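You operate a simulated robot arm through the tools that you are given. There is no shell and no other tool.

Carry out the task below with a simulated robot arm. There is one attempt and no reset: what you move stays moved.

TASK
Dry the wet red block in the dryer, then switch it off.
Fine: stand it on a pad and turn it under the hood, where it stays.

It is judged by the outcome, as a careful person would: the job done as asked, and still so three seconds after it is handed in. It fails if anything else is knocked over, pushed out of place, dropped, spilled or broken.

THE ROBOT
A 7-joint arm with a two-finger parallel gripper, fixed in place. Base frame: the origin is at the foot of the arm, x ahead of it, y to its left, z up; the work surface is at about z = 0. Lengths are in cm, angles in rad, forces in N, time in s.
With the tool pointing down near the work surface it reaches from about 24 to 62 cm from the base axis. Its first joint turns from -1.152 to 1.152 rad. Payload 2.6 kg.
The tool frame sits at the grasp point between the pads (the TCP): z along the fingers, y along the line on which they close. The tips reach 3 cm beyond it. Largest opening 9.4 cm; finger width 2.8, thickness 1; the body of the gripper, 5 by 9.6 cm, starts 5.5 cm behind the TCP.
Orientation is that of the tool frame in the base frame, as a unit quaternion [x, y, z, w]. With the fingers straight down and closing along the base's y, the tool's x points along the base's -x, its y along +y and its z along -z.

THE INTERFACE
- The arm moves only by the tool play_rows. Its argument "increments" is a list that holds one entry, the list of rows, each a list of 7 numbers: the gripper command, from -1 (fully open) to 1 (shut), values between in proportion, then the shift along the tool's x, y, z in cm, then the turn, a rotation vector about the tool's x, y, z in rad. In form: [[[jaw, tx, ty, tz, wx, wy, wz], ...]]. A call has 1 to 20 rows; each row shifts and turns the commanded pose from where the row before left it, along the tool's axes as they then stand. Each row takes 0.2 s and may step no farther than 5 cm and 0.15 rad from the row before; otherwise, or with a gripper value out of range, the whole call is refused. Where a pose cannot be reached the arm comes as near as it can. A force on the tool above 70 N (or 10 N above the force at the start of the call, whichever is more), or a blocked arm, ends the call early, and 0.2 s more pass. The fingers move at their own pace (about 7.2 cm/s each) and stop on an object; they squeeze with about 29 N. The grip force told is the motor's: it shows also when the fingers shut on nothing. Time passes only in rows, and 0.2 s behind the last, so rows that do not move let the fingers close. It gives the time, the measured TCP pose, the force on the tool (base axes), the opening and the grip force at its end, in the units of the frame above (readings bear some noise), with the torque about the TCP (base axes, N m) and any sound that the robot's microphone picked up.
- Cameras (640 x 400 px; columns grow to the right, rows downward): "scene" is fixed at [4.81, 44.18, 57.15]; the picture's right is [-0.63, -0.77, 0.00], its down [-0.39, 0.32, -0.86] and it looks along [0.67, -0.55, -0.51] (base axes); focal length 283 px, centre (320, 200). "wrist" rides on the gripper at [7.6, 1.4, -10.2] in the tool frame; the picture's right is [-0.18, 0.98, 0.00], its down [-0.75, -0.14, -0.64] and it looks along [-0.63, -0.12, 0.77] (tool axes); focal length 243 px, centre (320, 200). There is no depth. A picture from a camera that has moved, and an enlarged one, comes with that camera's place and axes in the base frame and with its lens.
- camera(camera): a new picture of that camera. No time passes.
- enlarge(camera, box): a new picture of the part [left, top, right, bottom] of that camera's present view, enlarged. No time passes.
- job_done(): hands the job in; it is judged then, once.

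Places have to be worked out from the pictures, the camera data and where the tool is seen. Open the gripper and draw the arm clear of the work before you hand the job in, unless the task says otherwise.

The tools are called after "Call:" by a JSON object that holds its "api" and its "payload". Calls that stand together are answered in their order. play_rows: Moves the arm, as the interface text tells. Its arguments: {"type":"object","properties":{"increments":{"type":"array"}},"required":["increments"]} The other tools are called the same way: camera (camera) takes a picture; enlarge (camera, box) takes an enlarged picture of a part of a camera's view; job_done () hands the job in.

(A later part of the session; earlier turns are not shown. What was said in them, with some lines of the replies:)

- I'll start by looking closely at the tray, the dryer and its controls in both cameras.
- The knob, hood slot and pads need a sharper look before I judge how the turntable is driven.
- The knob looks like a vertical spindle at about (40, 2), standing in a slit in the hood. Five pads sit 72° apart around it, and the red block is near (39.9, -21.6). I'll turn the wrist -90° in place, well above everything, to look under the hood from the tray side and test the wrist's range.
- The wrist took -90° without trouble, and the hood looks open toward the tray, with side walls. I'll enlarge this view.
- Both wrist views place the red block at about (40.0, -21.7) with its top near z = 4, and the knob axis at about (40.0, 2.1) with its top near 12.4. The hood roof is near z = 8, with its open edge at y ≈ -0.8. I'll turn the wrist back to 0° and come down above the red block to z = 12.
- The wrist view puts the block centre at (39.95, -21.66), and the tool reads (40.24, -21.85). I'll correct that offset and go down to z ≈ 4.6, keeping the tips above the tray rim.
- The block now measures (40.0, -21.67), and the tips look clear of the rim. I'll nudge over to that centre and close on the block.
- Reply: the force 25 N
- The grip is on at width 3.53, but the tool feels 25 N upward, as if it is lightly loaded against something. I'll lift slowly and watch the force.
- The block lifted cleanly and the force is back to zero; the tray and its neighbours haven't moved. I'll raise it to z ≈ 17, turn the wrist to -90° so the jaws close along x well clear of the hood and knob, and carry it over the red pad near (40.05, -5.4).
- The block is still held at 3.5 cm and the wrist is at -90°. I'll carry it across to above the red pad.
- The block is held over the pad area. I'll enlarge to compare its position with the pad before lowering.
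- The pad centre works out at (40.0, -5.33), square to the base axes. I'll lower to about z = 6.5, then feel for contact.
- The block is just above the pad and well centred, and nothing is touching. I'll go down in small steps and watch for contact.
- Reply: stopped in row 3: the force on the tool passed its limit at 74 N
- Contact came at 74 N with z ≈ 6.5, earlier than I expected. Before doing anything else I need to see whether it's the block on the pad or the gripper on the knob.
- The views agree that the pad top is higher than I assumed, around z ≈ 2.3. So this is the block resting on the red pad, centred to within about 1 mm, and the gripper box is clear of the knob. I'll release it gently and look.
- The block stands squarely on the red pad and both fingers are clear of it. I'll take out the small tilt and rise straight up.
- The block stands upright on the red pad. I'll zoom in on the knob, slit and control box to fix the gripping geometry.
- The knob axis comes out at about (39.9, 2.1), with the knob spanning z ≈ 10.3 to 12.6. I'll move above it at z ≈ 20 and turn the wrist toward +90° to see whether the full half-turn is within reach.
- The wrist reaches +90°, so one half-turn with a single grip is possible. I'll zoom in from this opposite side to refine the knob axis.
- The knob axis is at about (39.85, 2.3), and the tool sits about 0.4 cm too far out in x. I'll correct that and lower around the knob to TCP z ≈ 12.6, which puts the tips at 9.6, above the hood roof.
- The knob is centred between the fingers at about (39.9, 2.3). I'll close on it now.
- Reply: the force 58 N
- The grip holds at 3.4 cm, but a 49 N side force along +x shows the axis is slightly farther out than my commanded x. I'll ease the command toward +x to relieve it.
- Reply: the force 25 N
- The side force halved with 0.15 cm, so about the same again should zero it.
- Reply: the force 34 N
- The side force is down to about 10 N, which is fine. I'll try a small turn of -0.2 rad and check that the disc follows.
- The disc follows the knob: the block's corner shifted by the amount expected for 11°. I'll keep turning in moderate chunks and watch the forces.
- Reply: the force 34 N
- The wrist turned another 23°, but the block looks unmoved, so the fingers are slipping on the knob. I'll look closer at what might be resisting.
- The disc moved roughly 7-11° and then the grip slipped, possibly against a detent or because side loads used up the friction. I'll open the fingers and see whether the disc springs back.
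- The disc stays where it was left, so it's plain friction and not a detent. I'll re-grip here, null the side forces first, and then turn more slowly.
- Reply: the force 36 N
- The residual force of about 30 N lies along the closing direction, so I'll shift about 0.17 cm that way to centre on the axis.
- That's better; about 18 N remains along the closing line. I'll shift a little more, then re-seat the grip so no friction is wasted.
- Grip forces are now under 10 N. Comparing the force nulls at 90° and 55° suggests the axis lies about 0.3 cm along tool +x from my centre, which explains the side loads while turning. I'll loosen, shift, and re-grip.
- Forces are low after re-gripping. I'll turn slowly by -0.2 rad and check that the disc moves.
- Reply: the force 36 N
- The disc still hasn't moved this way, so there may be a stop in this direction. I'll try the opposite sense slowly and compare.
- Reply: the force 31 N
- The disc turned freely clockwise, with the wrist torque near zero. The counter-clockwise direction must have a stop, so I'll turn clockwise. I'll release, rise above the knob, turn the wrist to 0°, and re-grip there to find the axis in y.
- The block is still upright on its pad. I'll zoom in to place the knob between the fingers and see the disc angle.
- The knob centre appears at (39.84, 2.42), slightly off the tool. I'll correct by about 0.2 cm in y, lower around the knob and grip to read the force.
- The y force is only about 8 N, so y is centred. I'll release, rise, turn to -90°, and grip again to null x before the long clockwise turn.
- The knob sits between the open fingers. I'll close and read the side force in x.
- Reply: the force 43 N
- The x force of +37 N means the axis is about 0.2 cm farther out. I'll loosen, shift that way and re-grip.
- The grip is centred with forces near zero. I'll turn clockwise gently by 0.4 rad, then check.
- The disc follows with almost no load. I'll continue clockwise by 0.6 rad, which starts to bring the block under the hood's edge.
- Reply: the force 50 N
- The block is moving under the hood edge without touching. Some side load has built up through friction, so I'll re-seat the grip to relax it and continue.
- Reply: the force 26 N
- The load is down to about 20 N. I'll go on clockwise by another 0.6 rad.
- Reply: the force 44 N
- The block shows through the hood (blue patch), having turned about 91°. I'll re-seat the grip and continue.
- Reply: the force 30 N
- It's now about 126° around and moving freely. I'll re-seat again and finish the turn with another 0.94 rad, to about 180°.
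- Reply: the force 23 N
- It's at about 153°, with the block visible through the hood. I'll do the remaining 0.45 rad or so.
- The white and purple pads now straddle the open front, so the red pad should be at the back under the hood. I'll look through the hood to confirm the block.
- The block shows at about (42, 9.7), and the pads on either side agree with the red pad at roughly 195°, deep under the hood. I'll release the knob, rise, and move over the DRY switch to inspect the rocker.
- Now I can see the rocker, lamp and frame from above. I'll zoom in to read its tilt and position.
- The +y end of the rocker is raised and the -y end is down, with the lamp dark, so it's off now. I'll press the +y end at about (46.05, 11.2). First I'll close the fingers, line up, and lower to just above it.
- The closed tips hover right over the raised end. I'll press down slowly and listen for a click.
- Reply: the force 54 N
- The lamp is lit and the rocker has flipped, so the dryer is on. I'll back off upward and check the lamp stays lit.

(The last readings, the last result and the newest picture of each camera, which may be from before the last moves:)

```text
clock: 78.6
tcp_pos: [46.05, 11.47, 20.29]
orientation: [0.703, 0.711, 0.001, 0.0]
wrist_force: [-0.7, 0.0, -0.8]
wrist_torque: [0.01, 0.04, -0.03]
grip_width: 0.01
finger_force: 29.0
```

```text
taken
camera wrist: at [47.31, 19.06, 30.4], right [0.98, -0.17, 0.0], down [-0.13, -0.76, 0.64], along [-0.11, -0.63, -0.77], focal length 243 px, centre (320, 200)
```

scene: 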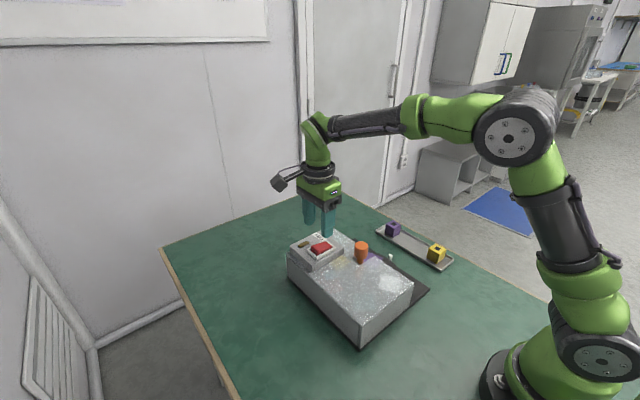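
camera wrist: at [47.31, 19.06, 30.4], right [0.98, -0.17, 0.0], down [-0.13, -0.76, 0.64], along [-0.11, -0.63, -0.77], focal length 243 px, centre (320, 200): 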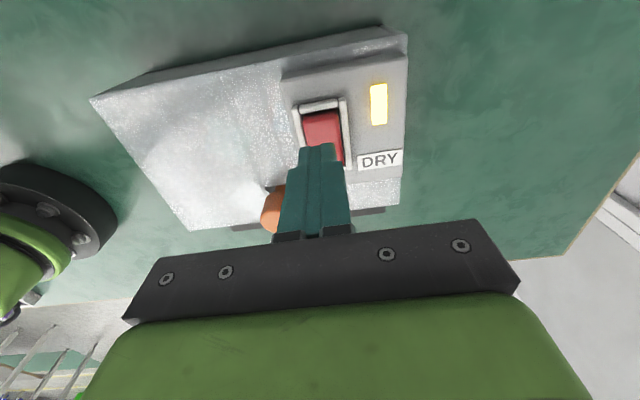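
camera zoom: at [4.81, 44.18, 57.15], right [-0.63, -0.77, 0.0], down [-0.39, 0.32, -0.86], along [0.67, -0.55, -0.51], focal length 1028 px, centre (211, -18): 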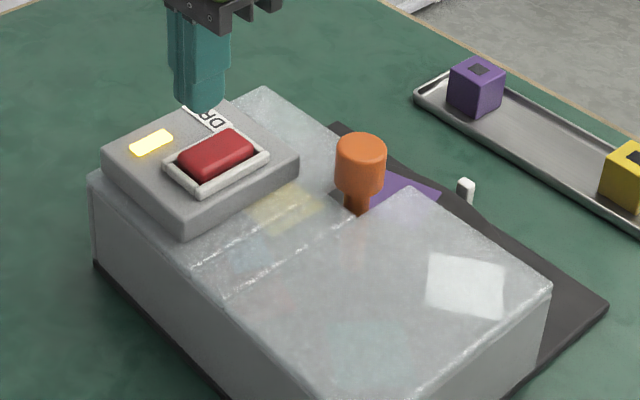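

The dryer is running. I'll take a close baseline of the block through the hood, then wait and listen.

Call:
{"api": "enlarge", "payload": {"camera": "scene", "box": [315, 250, 375, 300]}}

Call:
{"api": "play_rows", "payload": {"increments": [[[1, 0, 0, 0, 0, 0, 0], [1, 0, 0, 0, 0, 0, 0], [1, 0, 0, 0, 0, 0, 0], [1, 0, 0, 0, 0, 0, 0], [1, 0, 0, 0, 0, 0, 0], [1, 0, 0, 0, 0, 0, 0], [1, 0, 0, 0, 0, 0, 0], [1, 0, 0, 0, 0, 0, 0], [1, 0, 0, 0, 0, 0, 0], [1, 0, 0, 0, 0, 0, 0]]]}}

Call:
{"api": "enlarge", "payload": {"camera": "scene", "box": [280, 225, 380, 305]}}

```text
8.00 times, centred on (345, 275) of scene
camera zoom: at [4.81, 44.18, 57.15], right [-0.63, -0.77, 0.0], down [-0.39, 0.32, -0.86], along [0.67, -0.55, -0.51], focal length 2262 px, centre (120, -400)
```

zoom: 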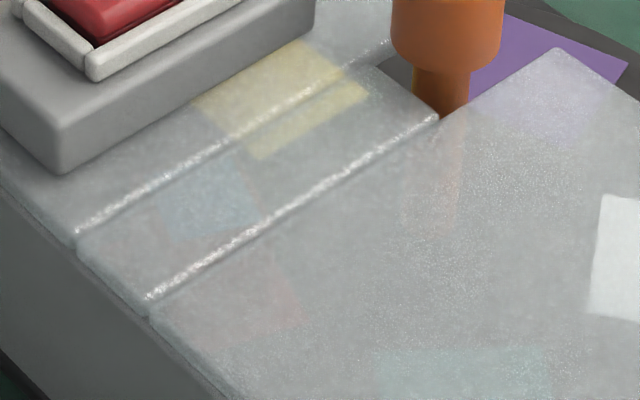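

```text
clock: 80.8
tcp_pos: [46.1, 11.53, 20.13]
orientation: [0.703, 0.711, 0.001, 0.001]
wrist_force: [0.7, 1.3, 0.6]
wrist_torque: [0.0, 0.0, -0.01]
grip_width: 0.0
finger_force: 29.3
```

```text
5.00 times, centred on (330, 265) of scene
camera zoom: at [4.81, 44.18, 57.15], right [-0.63, -0.77, 0.0], down [-0.39, 0.32, -0.86], along [0.67, -0.55, -0.51], focal length 1414 px, centre (270, -125)
```

zoom: 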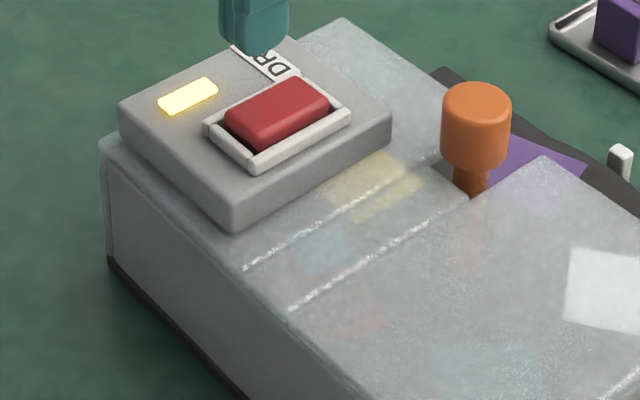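

The lamp is still lit and the blue patch is still faintly visible. While it dries I'll move over the -y end, ready to switch off, and keep waiting.

Call:
{"api": "play_rows", "payload": {"increments": [[[1, -1.6, 0, 0, 0, 0, 0], [1, -1.7, 0, 0, 0, 0, 0], [1, 0, 0, 0, 0, 0, 0], [1, 0, 0, 0, 0, 0, 0], [1, 0, 0, 0, 0, 0, 0], [1, 0, 0, 0, 0, 0, 0], [1, 0, 0, 0, 0, 0, 0], [1, 0, 0, 0, 0, 0, 0], [1, 0, 0, 0, 0, 0, 0], [1, 0, 0, 0, 0, 0, 0], [1, 0, 0, 0, 0, 0, 0], [1, 0, 0, 0, 0, 0, 0], [1, 0, 0, 0, 0, 0, 0], [1, 0, 0, 0, 0, 0, 0], [1, 0, 0, 0, 0, 0, 0], [1, 0, 0, 0, 0, 0, 0], [1, 0, 0, 0, 0, 0, 0], [1, 0, 0, 0, 0, 0, 0], [1, 0, 0, 0, 0, 0, 0], [1, 0, 0, 0, 0, 0, 0]]]}}

Call:
{"api": "enlarge", "payload": {"camera": "scene", "box": [315, 250, 375, 300]}}

Call:
{"api": "enlarge", "payload": {"camera": "scene", "box": [280, 225, 380, 305]}}

```text
clock: 85.0
tcp_pos: [46.23, 8.13, 20.27]
orientation: [0.703, 0.711, 0.001, 0.001]
wrist_force: [0.9, -0.2, -0.3]
wrist_torque: [0.0, 0.02, 0.02]
grip_width: 0.0
finger_force: 28.6
```

```text
8.00 times, centred on (345, 275) of scene
camera zoom: at [4.81, 44.18, 57.15], right [-0.63, -0.77, 0.0], down [-0.39, 0.32, -0.86], along [0.67, -0.55, -0.51], focal length 2262 px, centre (120, -400)
```

zoom: 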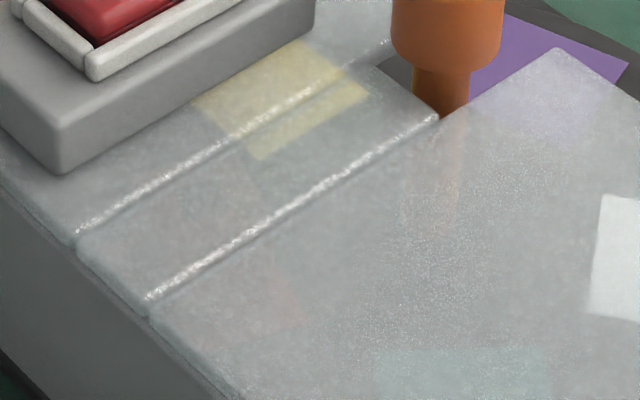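

```text
5.00 times, centred on (330, 265) of scene
camera zoom: at [4.81, 44.18, 57.15], right [-0.63, -0.77, 0.0], down [-0.39, 0.32, -0.86], along [0.67, -0.55, -0.51], focal length 1414 px, centre (270, -125)
```

zoom: 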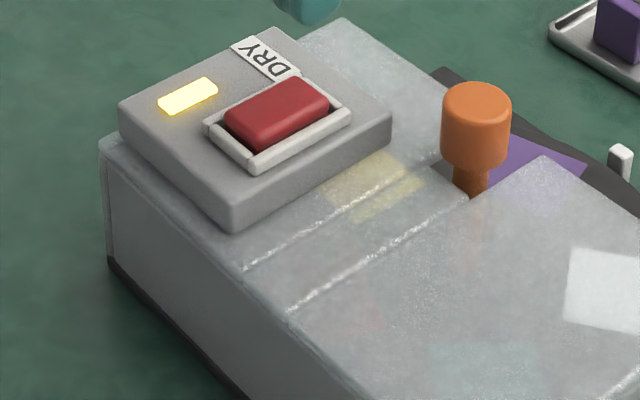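

The blue wet patch has gone after about 8 s of drying, so the block looks dry. I'll lower over the raised -y end of the rocker to switch off.

Call:
{"api": "play_rows", "payload": {"increments": [[[1, 0.1, 0, 1.5, 0, 0, 0], [1, 0, 0, 1.2, 0, 0, 0], [1, 0, 0, 0.9, 0, 0, 0], [1, 0, 0, 0, 0, 0, 0]]]}}

Call:
{"api": "enlarge", "payload": {"camera": "scene", "box": [285, 205, 365, 275]}}

Call:
{"api": "enlarge", "payload": {"camera": "scene", "box": [315, 250, 375, 300]}}

```text
clock: 86.0
tcp_pos: [46.17, 8.26, 16.54]
orientation: [0.703, 0.711, 0.0, 0.001]
wrist_force: [-0.2, -0.3, 0.5]
wrist_torque: [-0.02, 0.02, 0.02]
grip_width: 0.0
finger_force: 28.7
```

```text
5.71 times, centred on (325, 240) of scene
camera zoom: at [4.81, 44.18, 57.15], right [-0.63, -0.77, 0.0], down [-0.39, 0.32, -0.86], along [0.67, -0.55, -0.51], focal length 1616 px, centre (291, -29)
```

zoom: 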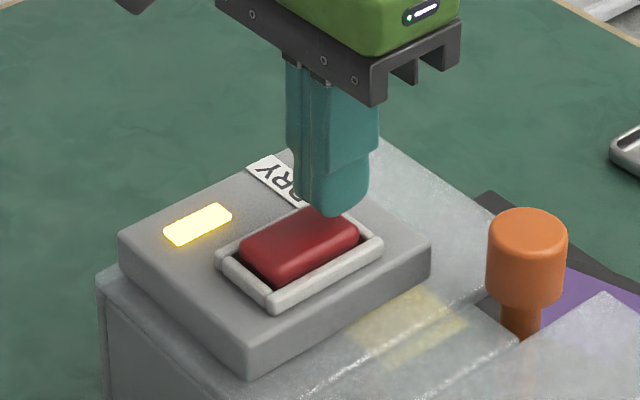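

```text
8.00 times, centred on (345, 275) of scene
camera zoom: at [4.81, 44.18, 57.15], right [-0.63, -0.77, 0.0], down [-0.39, 0.32, -0.86], along [0.67, -0.55, -0.51], focal length 2262 px, centre (120, -400)
```

zoom: 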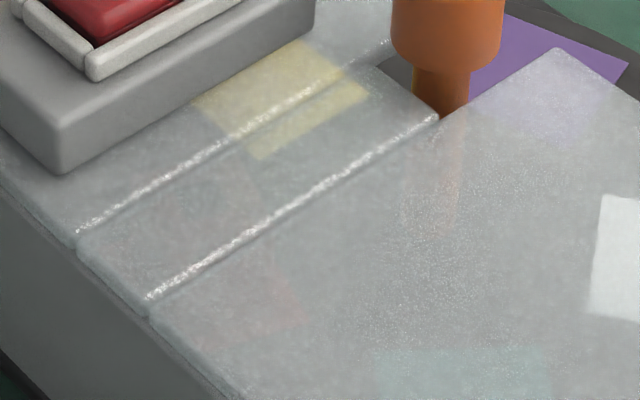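

The blue is gone in this view too. I'll check with the wrist camera before switching off.

Call:
{"api": "camera", "payload": {"camera": "wrist"}}

Call:
{"api": "enlarge", "payload": {"camera": "wrist", "box": [150, 50, 350, 200]}}

```text
taken
camera wrist: at [47.37, 15.86, 26.79], right [0.98, -0.17, 0.0], down [-0.13, -0.76, 0.64], along [-0.11, -0.63, -0.77], focal length 243 px, centre (320, 200)
```

wrist: 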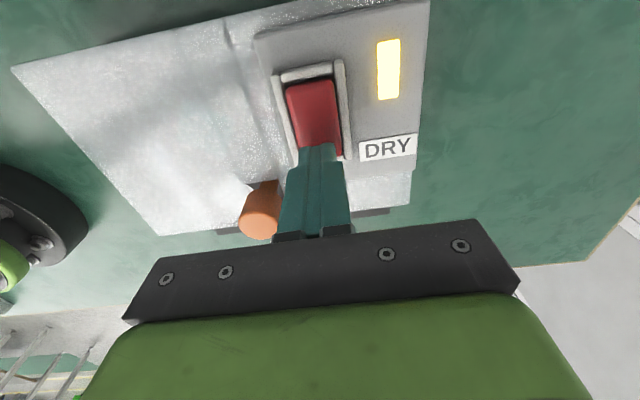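

```text
2.67 times, centred on (250, 125) of wrist
camera zoom: at [47.37, 15.86, 26.79], right [0.98, -0.17, 0.0], down [-0.13, -0.76, 0.64], along [-0.11, -0.63, -0.77], focal length 647 px, centre (507, 400)
```

zoom: 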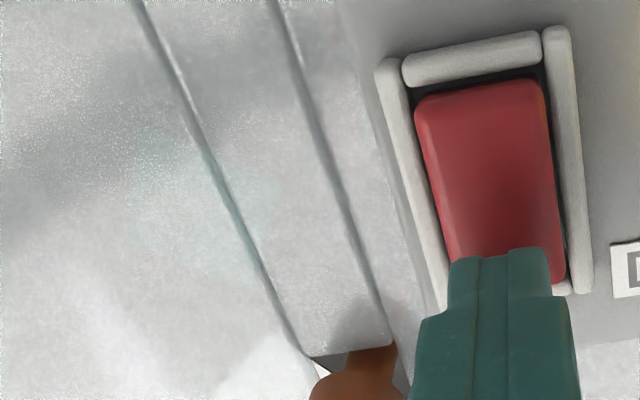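

The scene camera has the best view, and it shows no blue left. I'll allow two more seconds for margin, then press the -y end.

Call:
{"api": "play_rows", "payload": {"increments": [[[1, 0, 0, 0, 0, 0, 0], [1, 0, 0, 0, 0, 0, 0], [1, 0, 0, 0, 0, 0, 0], [1, 0, 0, 0, 0, 0, 0], [1, 0, 0, 0, 0, 0, 0], [1, 0, 0, 0, 0, 0, 0], [1, 0, 0, 0, 0, 0, 0], [1, 0, 0, 0, 0, 0, 0], [1, 0, 0, 0, 0, 0, 0], [1, 0, 0, 0.6, 0, 0, 0], [1, 0, 0, 0.4, 0, 0, 0], [1, 0, 0, 0.2, 0, 0, 0], [1, 0, 0, 0.15, 0, 0, 0], [1, 0, 0, 0, 0, 0, 0]]]}}

Call:
{"api": "enlarge", "payload": {"camera": "scene", "box": [285, 205, 365, 275]}}

```text
clock: 89.0
tcp_pos: [46.27, 8.05, 15.63]
orientation: [0.704, 0.71, 0.004, 0.003]
wrist_force: [-17.7, -9.3, 51.3]
wrist_torque: [0.46, 0.59, -0.01]
grip_width: 0.0
finger_force: 29.3
```

```text
5.71 times, centred on (325, 240) of scene
camera zoom: at [4.78, 44.17, 57.16], right [-0.63, -0.77, 0.0], down [-0.39, 0.32, -0.86], along [0.67, -0.55, -0.51], focal length 1616 px, centre (291, -29)
```

zoom: 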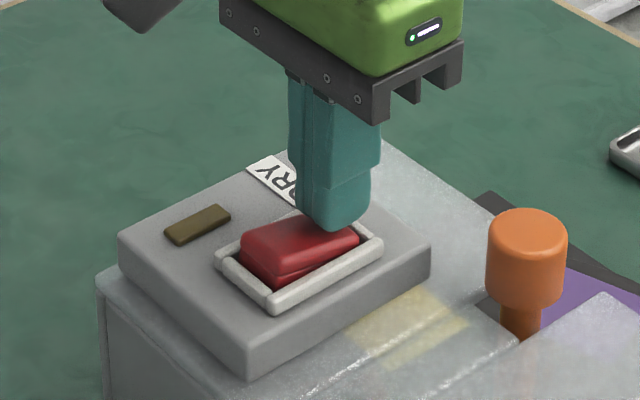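

The lamp is off and the rocker is back in its original position. I'll rise clear and check that the block is dry and still on its pad.

Call:
{"api": "play_rows", "payload": {"increments": [[[1, 0, 0, -0.5, 0, 0, 0], [1, 0, 0, -1.0, 0, 0, 0], [1, 0, 0, -2.0, 0, 0, 0], [1, 0, 0, -4.0, 0, 0, 0], [1, 0, 0, -4.0, 0, 0, 0], [-0.5, 0, 0, -3.0, 0, 0, 0], [-0.5, 0, 0, 0, 0, 0, 0], [-0.5, 0, 0, 0, 0, 0, 0]]]}}

Call:
{"api": "enlarge", "payload": {"camera": "scene", "box": [280, 205, 440, 325]}}

Call:
{"api": "enlarge", "payload": {"camera": "scene", "box": [315, 250, 375, 300]}}

```text
clock: 90.8
tcp_pos: [46.27, 7.9, 29.92]
orientation: [0.702, 0.712, 0.001, 0.0]
wrist_force: [-0.9, 0.1, -0.6]
wrist_torque: [-0.02, -0.02, 0.0]
grip_width: 7.05
finger_force: 0.1
```

```text
3.33 times, centred on (360, 265) of scene
camera zoom: at [4.81, 44.18, 57.15], right [-0.63, -0.77, 0.0], down [-0.39, 0.32, -0.86], along [0.67, -0.55, -0.51], focal length 943 px, centre (187, -17)
```

zoom: 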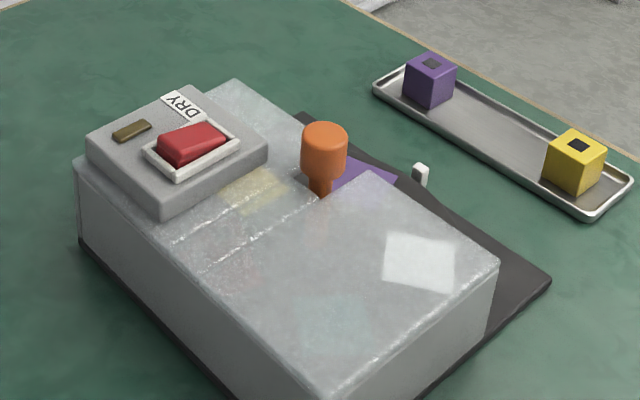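

```text
8.00 times, centred on (345, 275) of scene
camera zoom: at [4.81, 44.18, 57.15], right [-0.63, -0.77, 0.0], down [-0.39, 0.32, -0.86], along [0.67, -0.55, -0.51], focal length 2262 px, centre (120, -400)
```

zoom: 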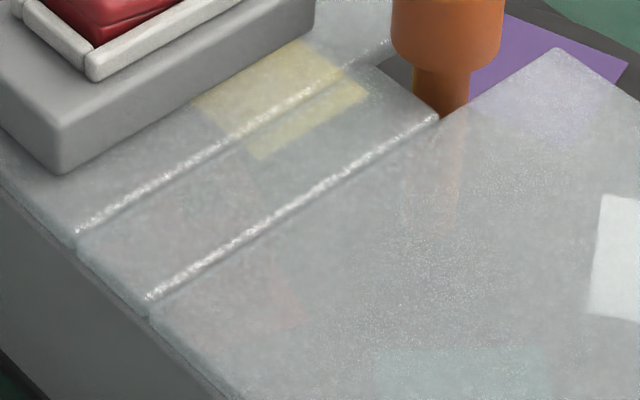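

The lamp is off, the knob and disc haven't moved, and the blue wet patch stays gone. I'll check the block through the hood with the wrist camera as well.

Call:
{"api": "camera", "payload": {"camera": "wrist"}}

Call:
{"api": "enlarge", "payload": {"camera": "wrist", "box": [210, 20, 350, 130]}}

```text
taken
camera wrist: at [47.38, 15.48, 40.1], right [0.98, -0.17, 0.0], down [-0.13, -0.76, 0.64], along [-0.11, -0.63, -0.77], focal length 243 px, centre (320, 200)
```

wrist: 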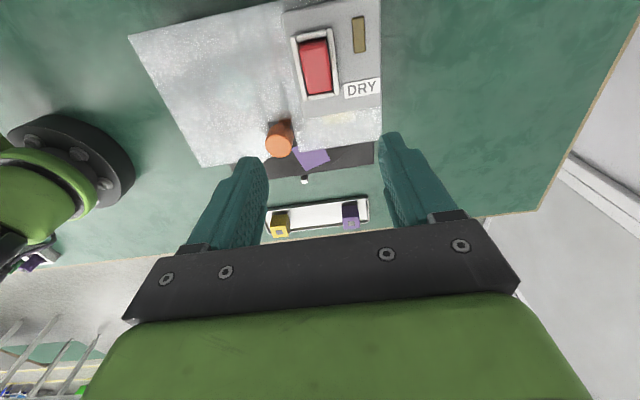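

```text
3.64 times, centred on (280, 75) of wrist
camera zoom: at [47.38, 15.48, 40.1], right [0.98, -0.17, 0.0], down [-0.13, -0.76, 0.64], along [-0.11, -0.63, -0.77], focal length 882 px, centre (466, 654)
```

zoom: 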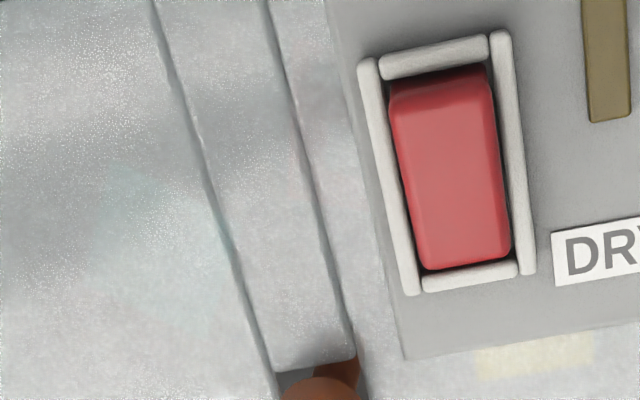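

The view through the hood from above is too hazy to be sure. I'll draw the arm back over to the tray side, well above everything, and turn the wrist to look in through the hood's open front.

Call:
{"api": "play_rows", "payload": {"increments": [[[-0.5, -4, -1, 0, 0, 0, 0], [-0.5, -4, -1, 0, 0, 0, 0], [-0.5, -4, -1, 0, 0, 0, 0], [-0.5, -4, -1, 0, 0, 0, 0], [-0.5, -4, -1, 0, 0, 0, 0], [-0.5, -4, -1, 0, 0, 0, 0], [-0.5, 0, 0, 0, 0, 0, -0.15], [-0.5, 0, 0, 0, 0, 0, -0.15], [-0.5, 0, 0, 0, 0, 0, -0.15], [-0.5, 0, 0, 0, 0, 0, -0.15], [-0.5, 0, 0, 0, 0, 0, -0.15], [-0.5, 0, 0, 0, 0, 0, -0.15], [-0.5, 0, 0, 0, 0, 0, -0.15], [-0.5, 0, 0, 0, 0, 0, -0.15], [-0.5, 0, 0, 0, 0, 0, -0.15], [-0.5, 0, 0, 0, 0, 0, -0.15], [-0.5, 0, 0, 0, 0, 0, -0.15], [-0.5, 0, 0, 0, 0, 0, -0.15], [-0.5, 0, 0, 0, 0, 0, -0.15], [-0.5, 0, 0, 0, 0, 0, -0.15]]]}}

Call:
{"api": "play_rows", "payload": {"increments": [[[-0.5, 0, 0, 0, 0, 0, -0.15], [-0.5, 0, 0, 0, 0, 0, -0.15], [-0.5, 0, 0, 0, 0, 0, -0.15], [-0.5, 0, 0, 0, 0, 0, -0.15], [-0.5, 0, 0, 0, 0, 0, -0.15], [-0.5, 0, 0, 0, 0, 0, -0.15], [-0.5, 0, 0, 0, 0, 0, -0.13], [-0.5, 0, 0, 0, 0, 0, 0]]]}}

Call:
{"api": "camera", "payload": {"camera": "wrist"}}

```text
clock: 95.0
tcp_pos: [40.38, -15.9, 29.9]
orientation: [-0.268, 0.963, -0.001, 0.002]
wrist_force: [1.4, 0.3, 0.7]
wrist_torque: [0.02, -0.05, 0.03]
grip_width: 7.08
finger_force: 0.0
```

```text
clock: 96.8
tcp_pos: [40.28, -15.93, 29.76]
orientation: [0.707, -0.707, 0.001, -0.001]
wrist_force: [0.3, -0.1, -0.2]
wrist_torque: [-0.04, -0.03, -0.02]
grip_width: 7.03
finger_force: 0.1
```

```text
taken
camera wrist: at [38.8, -23.65, 39.96], right [-0.98, 0.18, 0.0], down [0.14, 0.75, 0.64], along [0.12, 0.63, -0.77], focal length 243 px, centre (320, 200)
```

wrist: 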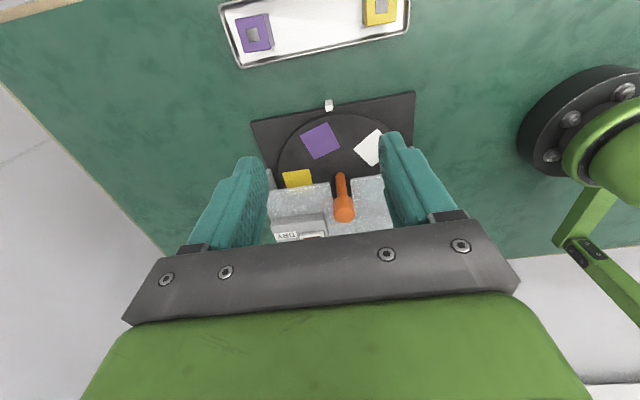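

Everything in the tray and on the disc looks in order. I'll tilt the tool forward about 34° so the camera looks more level, and drop partway to see under the hood.

Call:
{"api": "play_rows", "payload": {"increments": [[[-0.5, 0, 0, 0, 0, -0.15, 0], [-0.5, 0, 0, 0, 0, -0.15, 0], [-0.5, 0, 0, 0, 0, -0.15, 0], [-0.5, 0, 0, 0, 0, -0.15, 0], [-0.5, 2.24, 0, 3.32, 0, 0, 0], [-0.5, 2.24, 0, 3.32, 0, 0, 0], [-0.5, 2.24, 0, 3.32, 0, 0, 0], [-0.5, 2.24, 0, 3.32, 0, 0, 0], [-0.5, 0, 0, 0, 0, 0, 0]]]}}

Call:
{"api": "camera", "payload": {"camera": "wrist"}}

Call:
{"api": "camera", "payload": {"camera": "scene"}}

```text
clock: 98.8
tcp_pos: [39.95, -16.0, 13.97]
orientation: [0.676, -0.675, -0.208, -0.21]
wrist_force: [-0.4, -1.2, -0.1]
wrist_torque: [0.04, -0.01, -0.02]
grip_width: 7.05
finger_force: 0.0
```

```text
taken
camera wrist: at [38.49, -28.13, 18.05], right [-0.98, 0.15, 0.1], down [0.14, 0.26, 0.96], along [0.12, 0.95, -0.28], focal length 243 px, centre (320, 200)
```

wrist: 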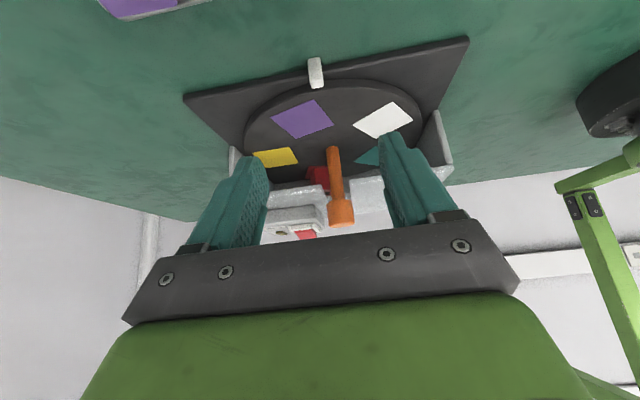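

```text
taken
```

scene: 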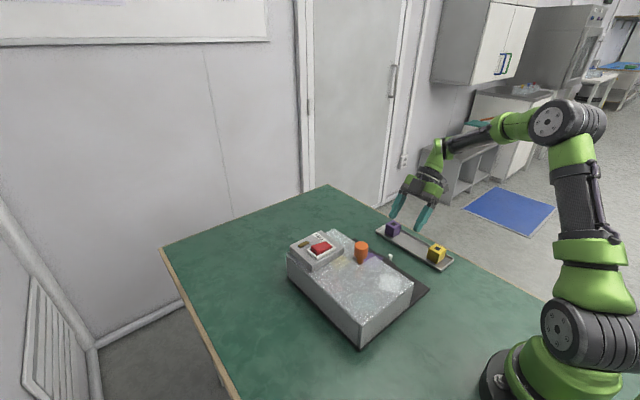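

The red block is visible under the hood. I'll zoom in on it.

Call:
{"api": "enlarge", "payload": {"camera": "wrist", "box": [220, 80, 460, 240]}}

Call:
{"api": "enlarge", "payload": {"camera": "wrist", "box": [280, 135, 380, 205]}}

```text
2.50 times, centred on (340, 160) of wrist
camera zoom: at [38.49, -28.13, 18.05], right [-0.98, 0.15, 0.1], down [0.14, 0.26, 0.96], along [0.12, 0.95, -0.28], focal length 606 px, centre (270, 300)
```

zoom: 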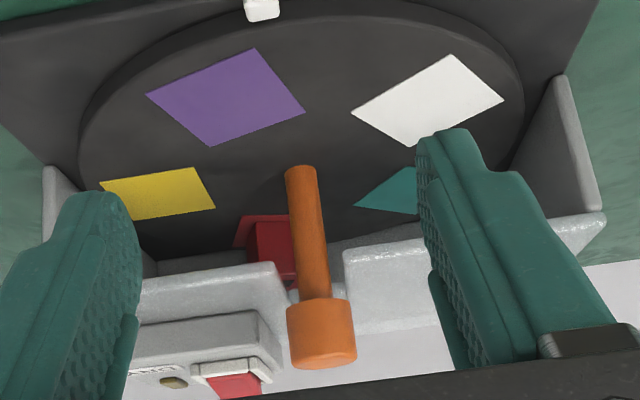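

```text
5.71 times, centred on (330, 170) of wrist
camera zoom: at [38.49, -28.13, 18.05], right [-0.98, 0.15, 0.1], down [0.14, 0.26, 0.96], along [0.12, 0.95, -0.28], focal length 1386 px, centre (263, 371)
```

zoom: 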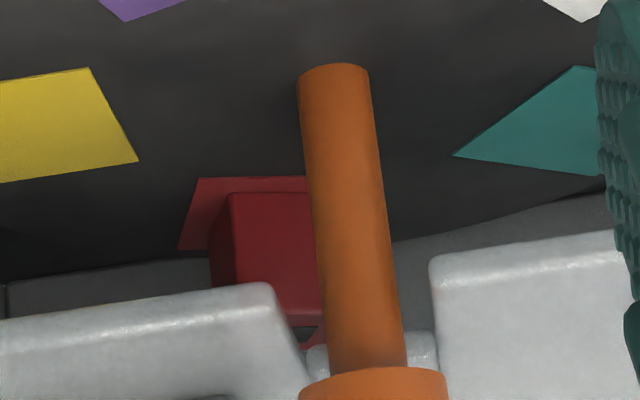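

The block stands upright on the red pad under the hood. Through the slit its top now shows the same small dark square as the dry blocks, so it's dry. I'll back the arm up and away, level the tool, and open the gripper.

Call:
{"api": "play_rows", "payload": {"increments": [[[-0.5, -2.24, 0, -3.32, 0, 0, 0], [-0.5, -2.24, 0, -3.32, 0, 0, 0], [-0.5, -2.24, 0, -3.32, 0, 0, 0], [-0.5, -2.24, 0, -3.32, 0, 0, 0], [-0.5, -1.68, 0, -2.49, 0, 0, 0], [-0.5, 0, 0, 0, 0, 0.15, 0], [-0.5, 0, 0, 0, 0, 0.15, 0], [-0.5, 0, 0, 0, 0, 0.15, 0], [-0.5, 0, 0, 0, 0, 0.15, 0], [-1, 0, 0, 0, 0, 0, 0], [-1, 0, 0, 0, 0, 0, 0], [-1, 0, 0, 0, 0, 0, 0]]]}}

Call:
{"api": "camera", "payload": {"camera": "scene"}}

Call:
{"api": "enlarge", "payload": {"camera": "scene", "box": [280, 205, 470, 345]}}

```text
clock: 101.4
tcp_pos: [40.37, -15.95, 32.75]
orientation: [-0.707, 0.707, -0.001, 0.001]
wrist_force: [0.2, -0.7, -0.3]
wrist_torque: [0.0, -0.01, 0.0]
grip_width: 9.42
finger_force: 0.1
```

```text
taken
```

scene: 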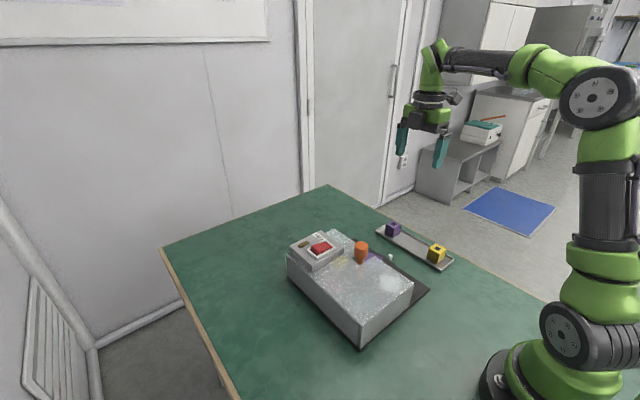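

```text
2.86 times, centred on (375, 275) of scene
camera zoom: at [4.81, 44.18, 57.15], right [-0.63, -0.77, 0.0], down [-0.39, 0.32, -0.86], along [0.67, -0.55, -0.51], focal length 808 px, centre (163, -14)
```

zoom: 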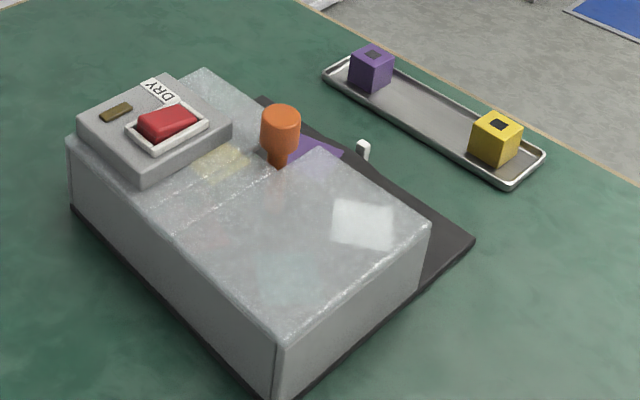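

The block is dry and standing on its pad under the hood, and the dryer is off with its lamp dark. The tray and the other two blocks are where they were, and the gripper is open and clear of the work, so I'm handing the job in.

Call:
{"api": "job_done", "payload": {}}

```text
The job is handed in.
```

The red block is dry and standing upright on the red pad under the hood, and the dryer is switched off with its lamp out.

- **Drying:** I ran the dryer for about 11 seconds. The blue wet patch disappeared within about 8 seconds. Looking under the hood afterwards, the block's top showed the same small dark square as the two dry blocks.
- **Turning the pad:** The turntable met a stop about 10° counter-clockwise, so I turned it clockwise instead. It ended slightly past a half-turn, at roughly 195°, with the block well under the hood.
- **Contact forces:** Setting the block down briefly reached 74 N, just over the arm's 70 N stop limit. It landed squarely on the pad and nothing was knocked or shifted.
- **Everything else:** The tray and the other two blocks are where they started, and the gripper is open and clear of the work.
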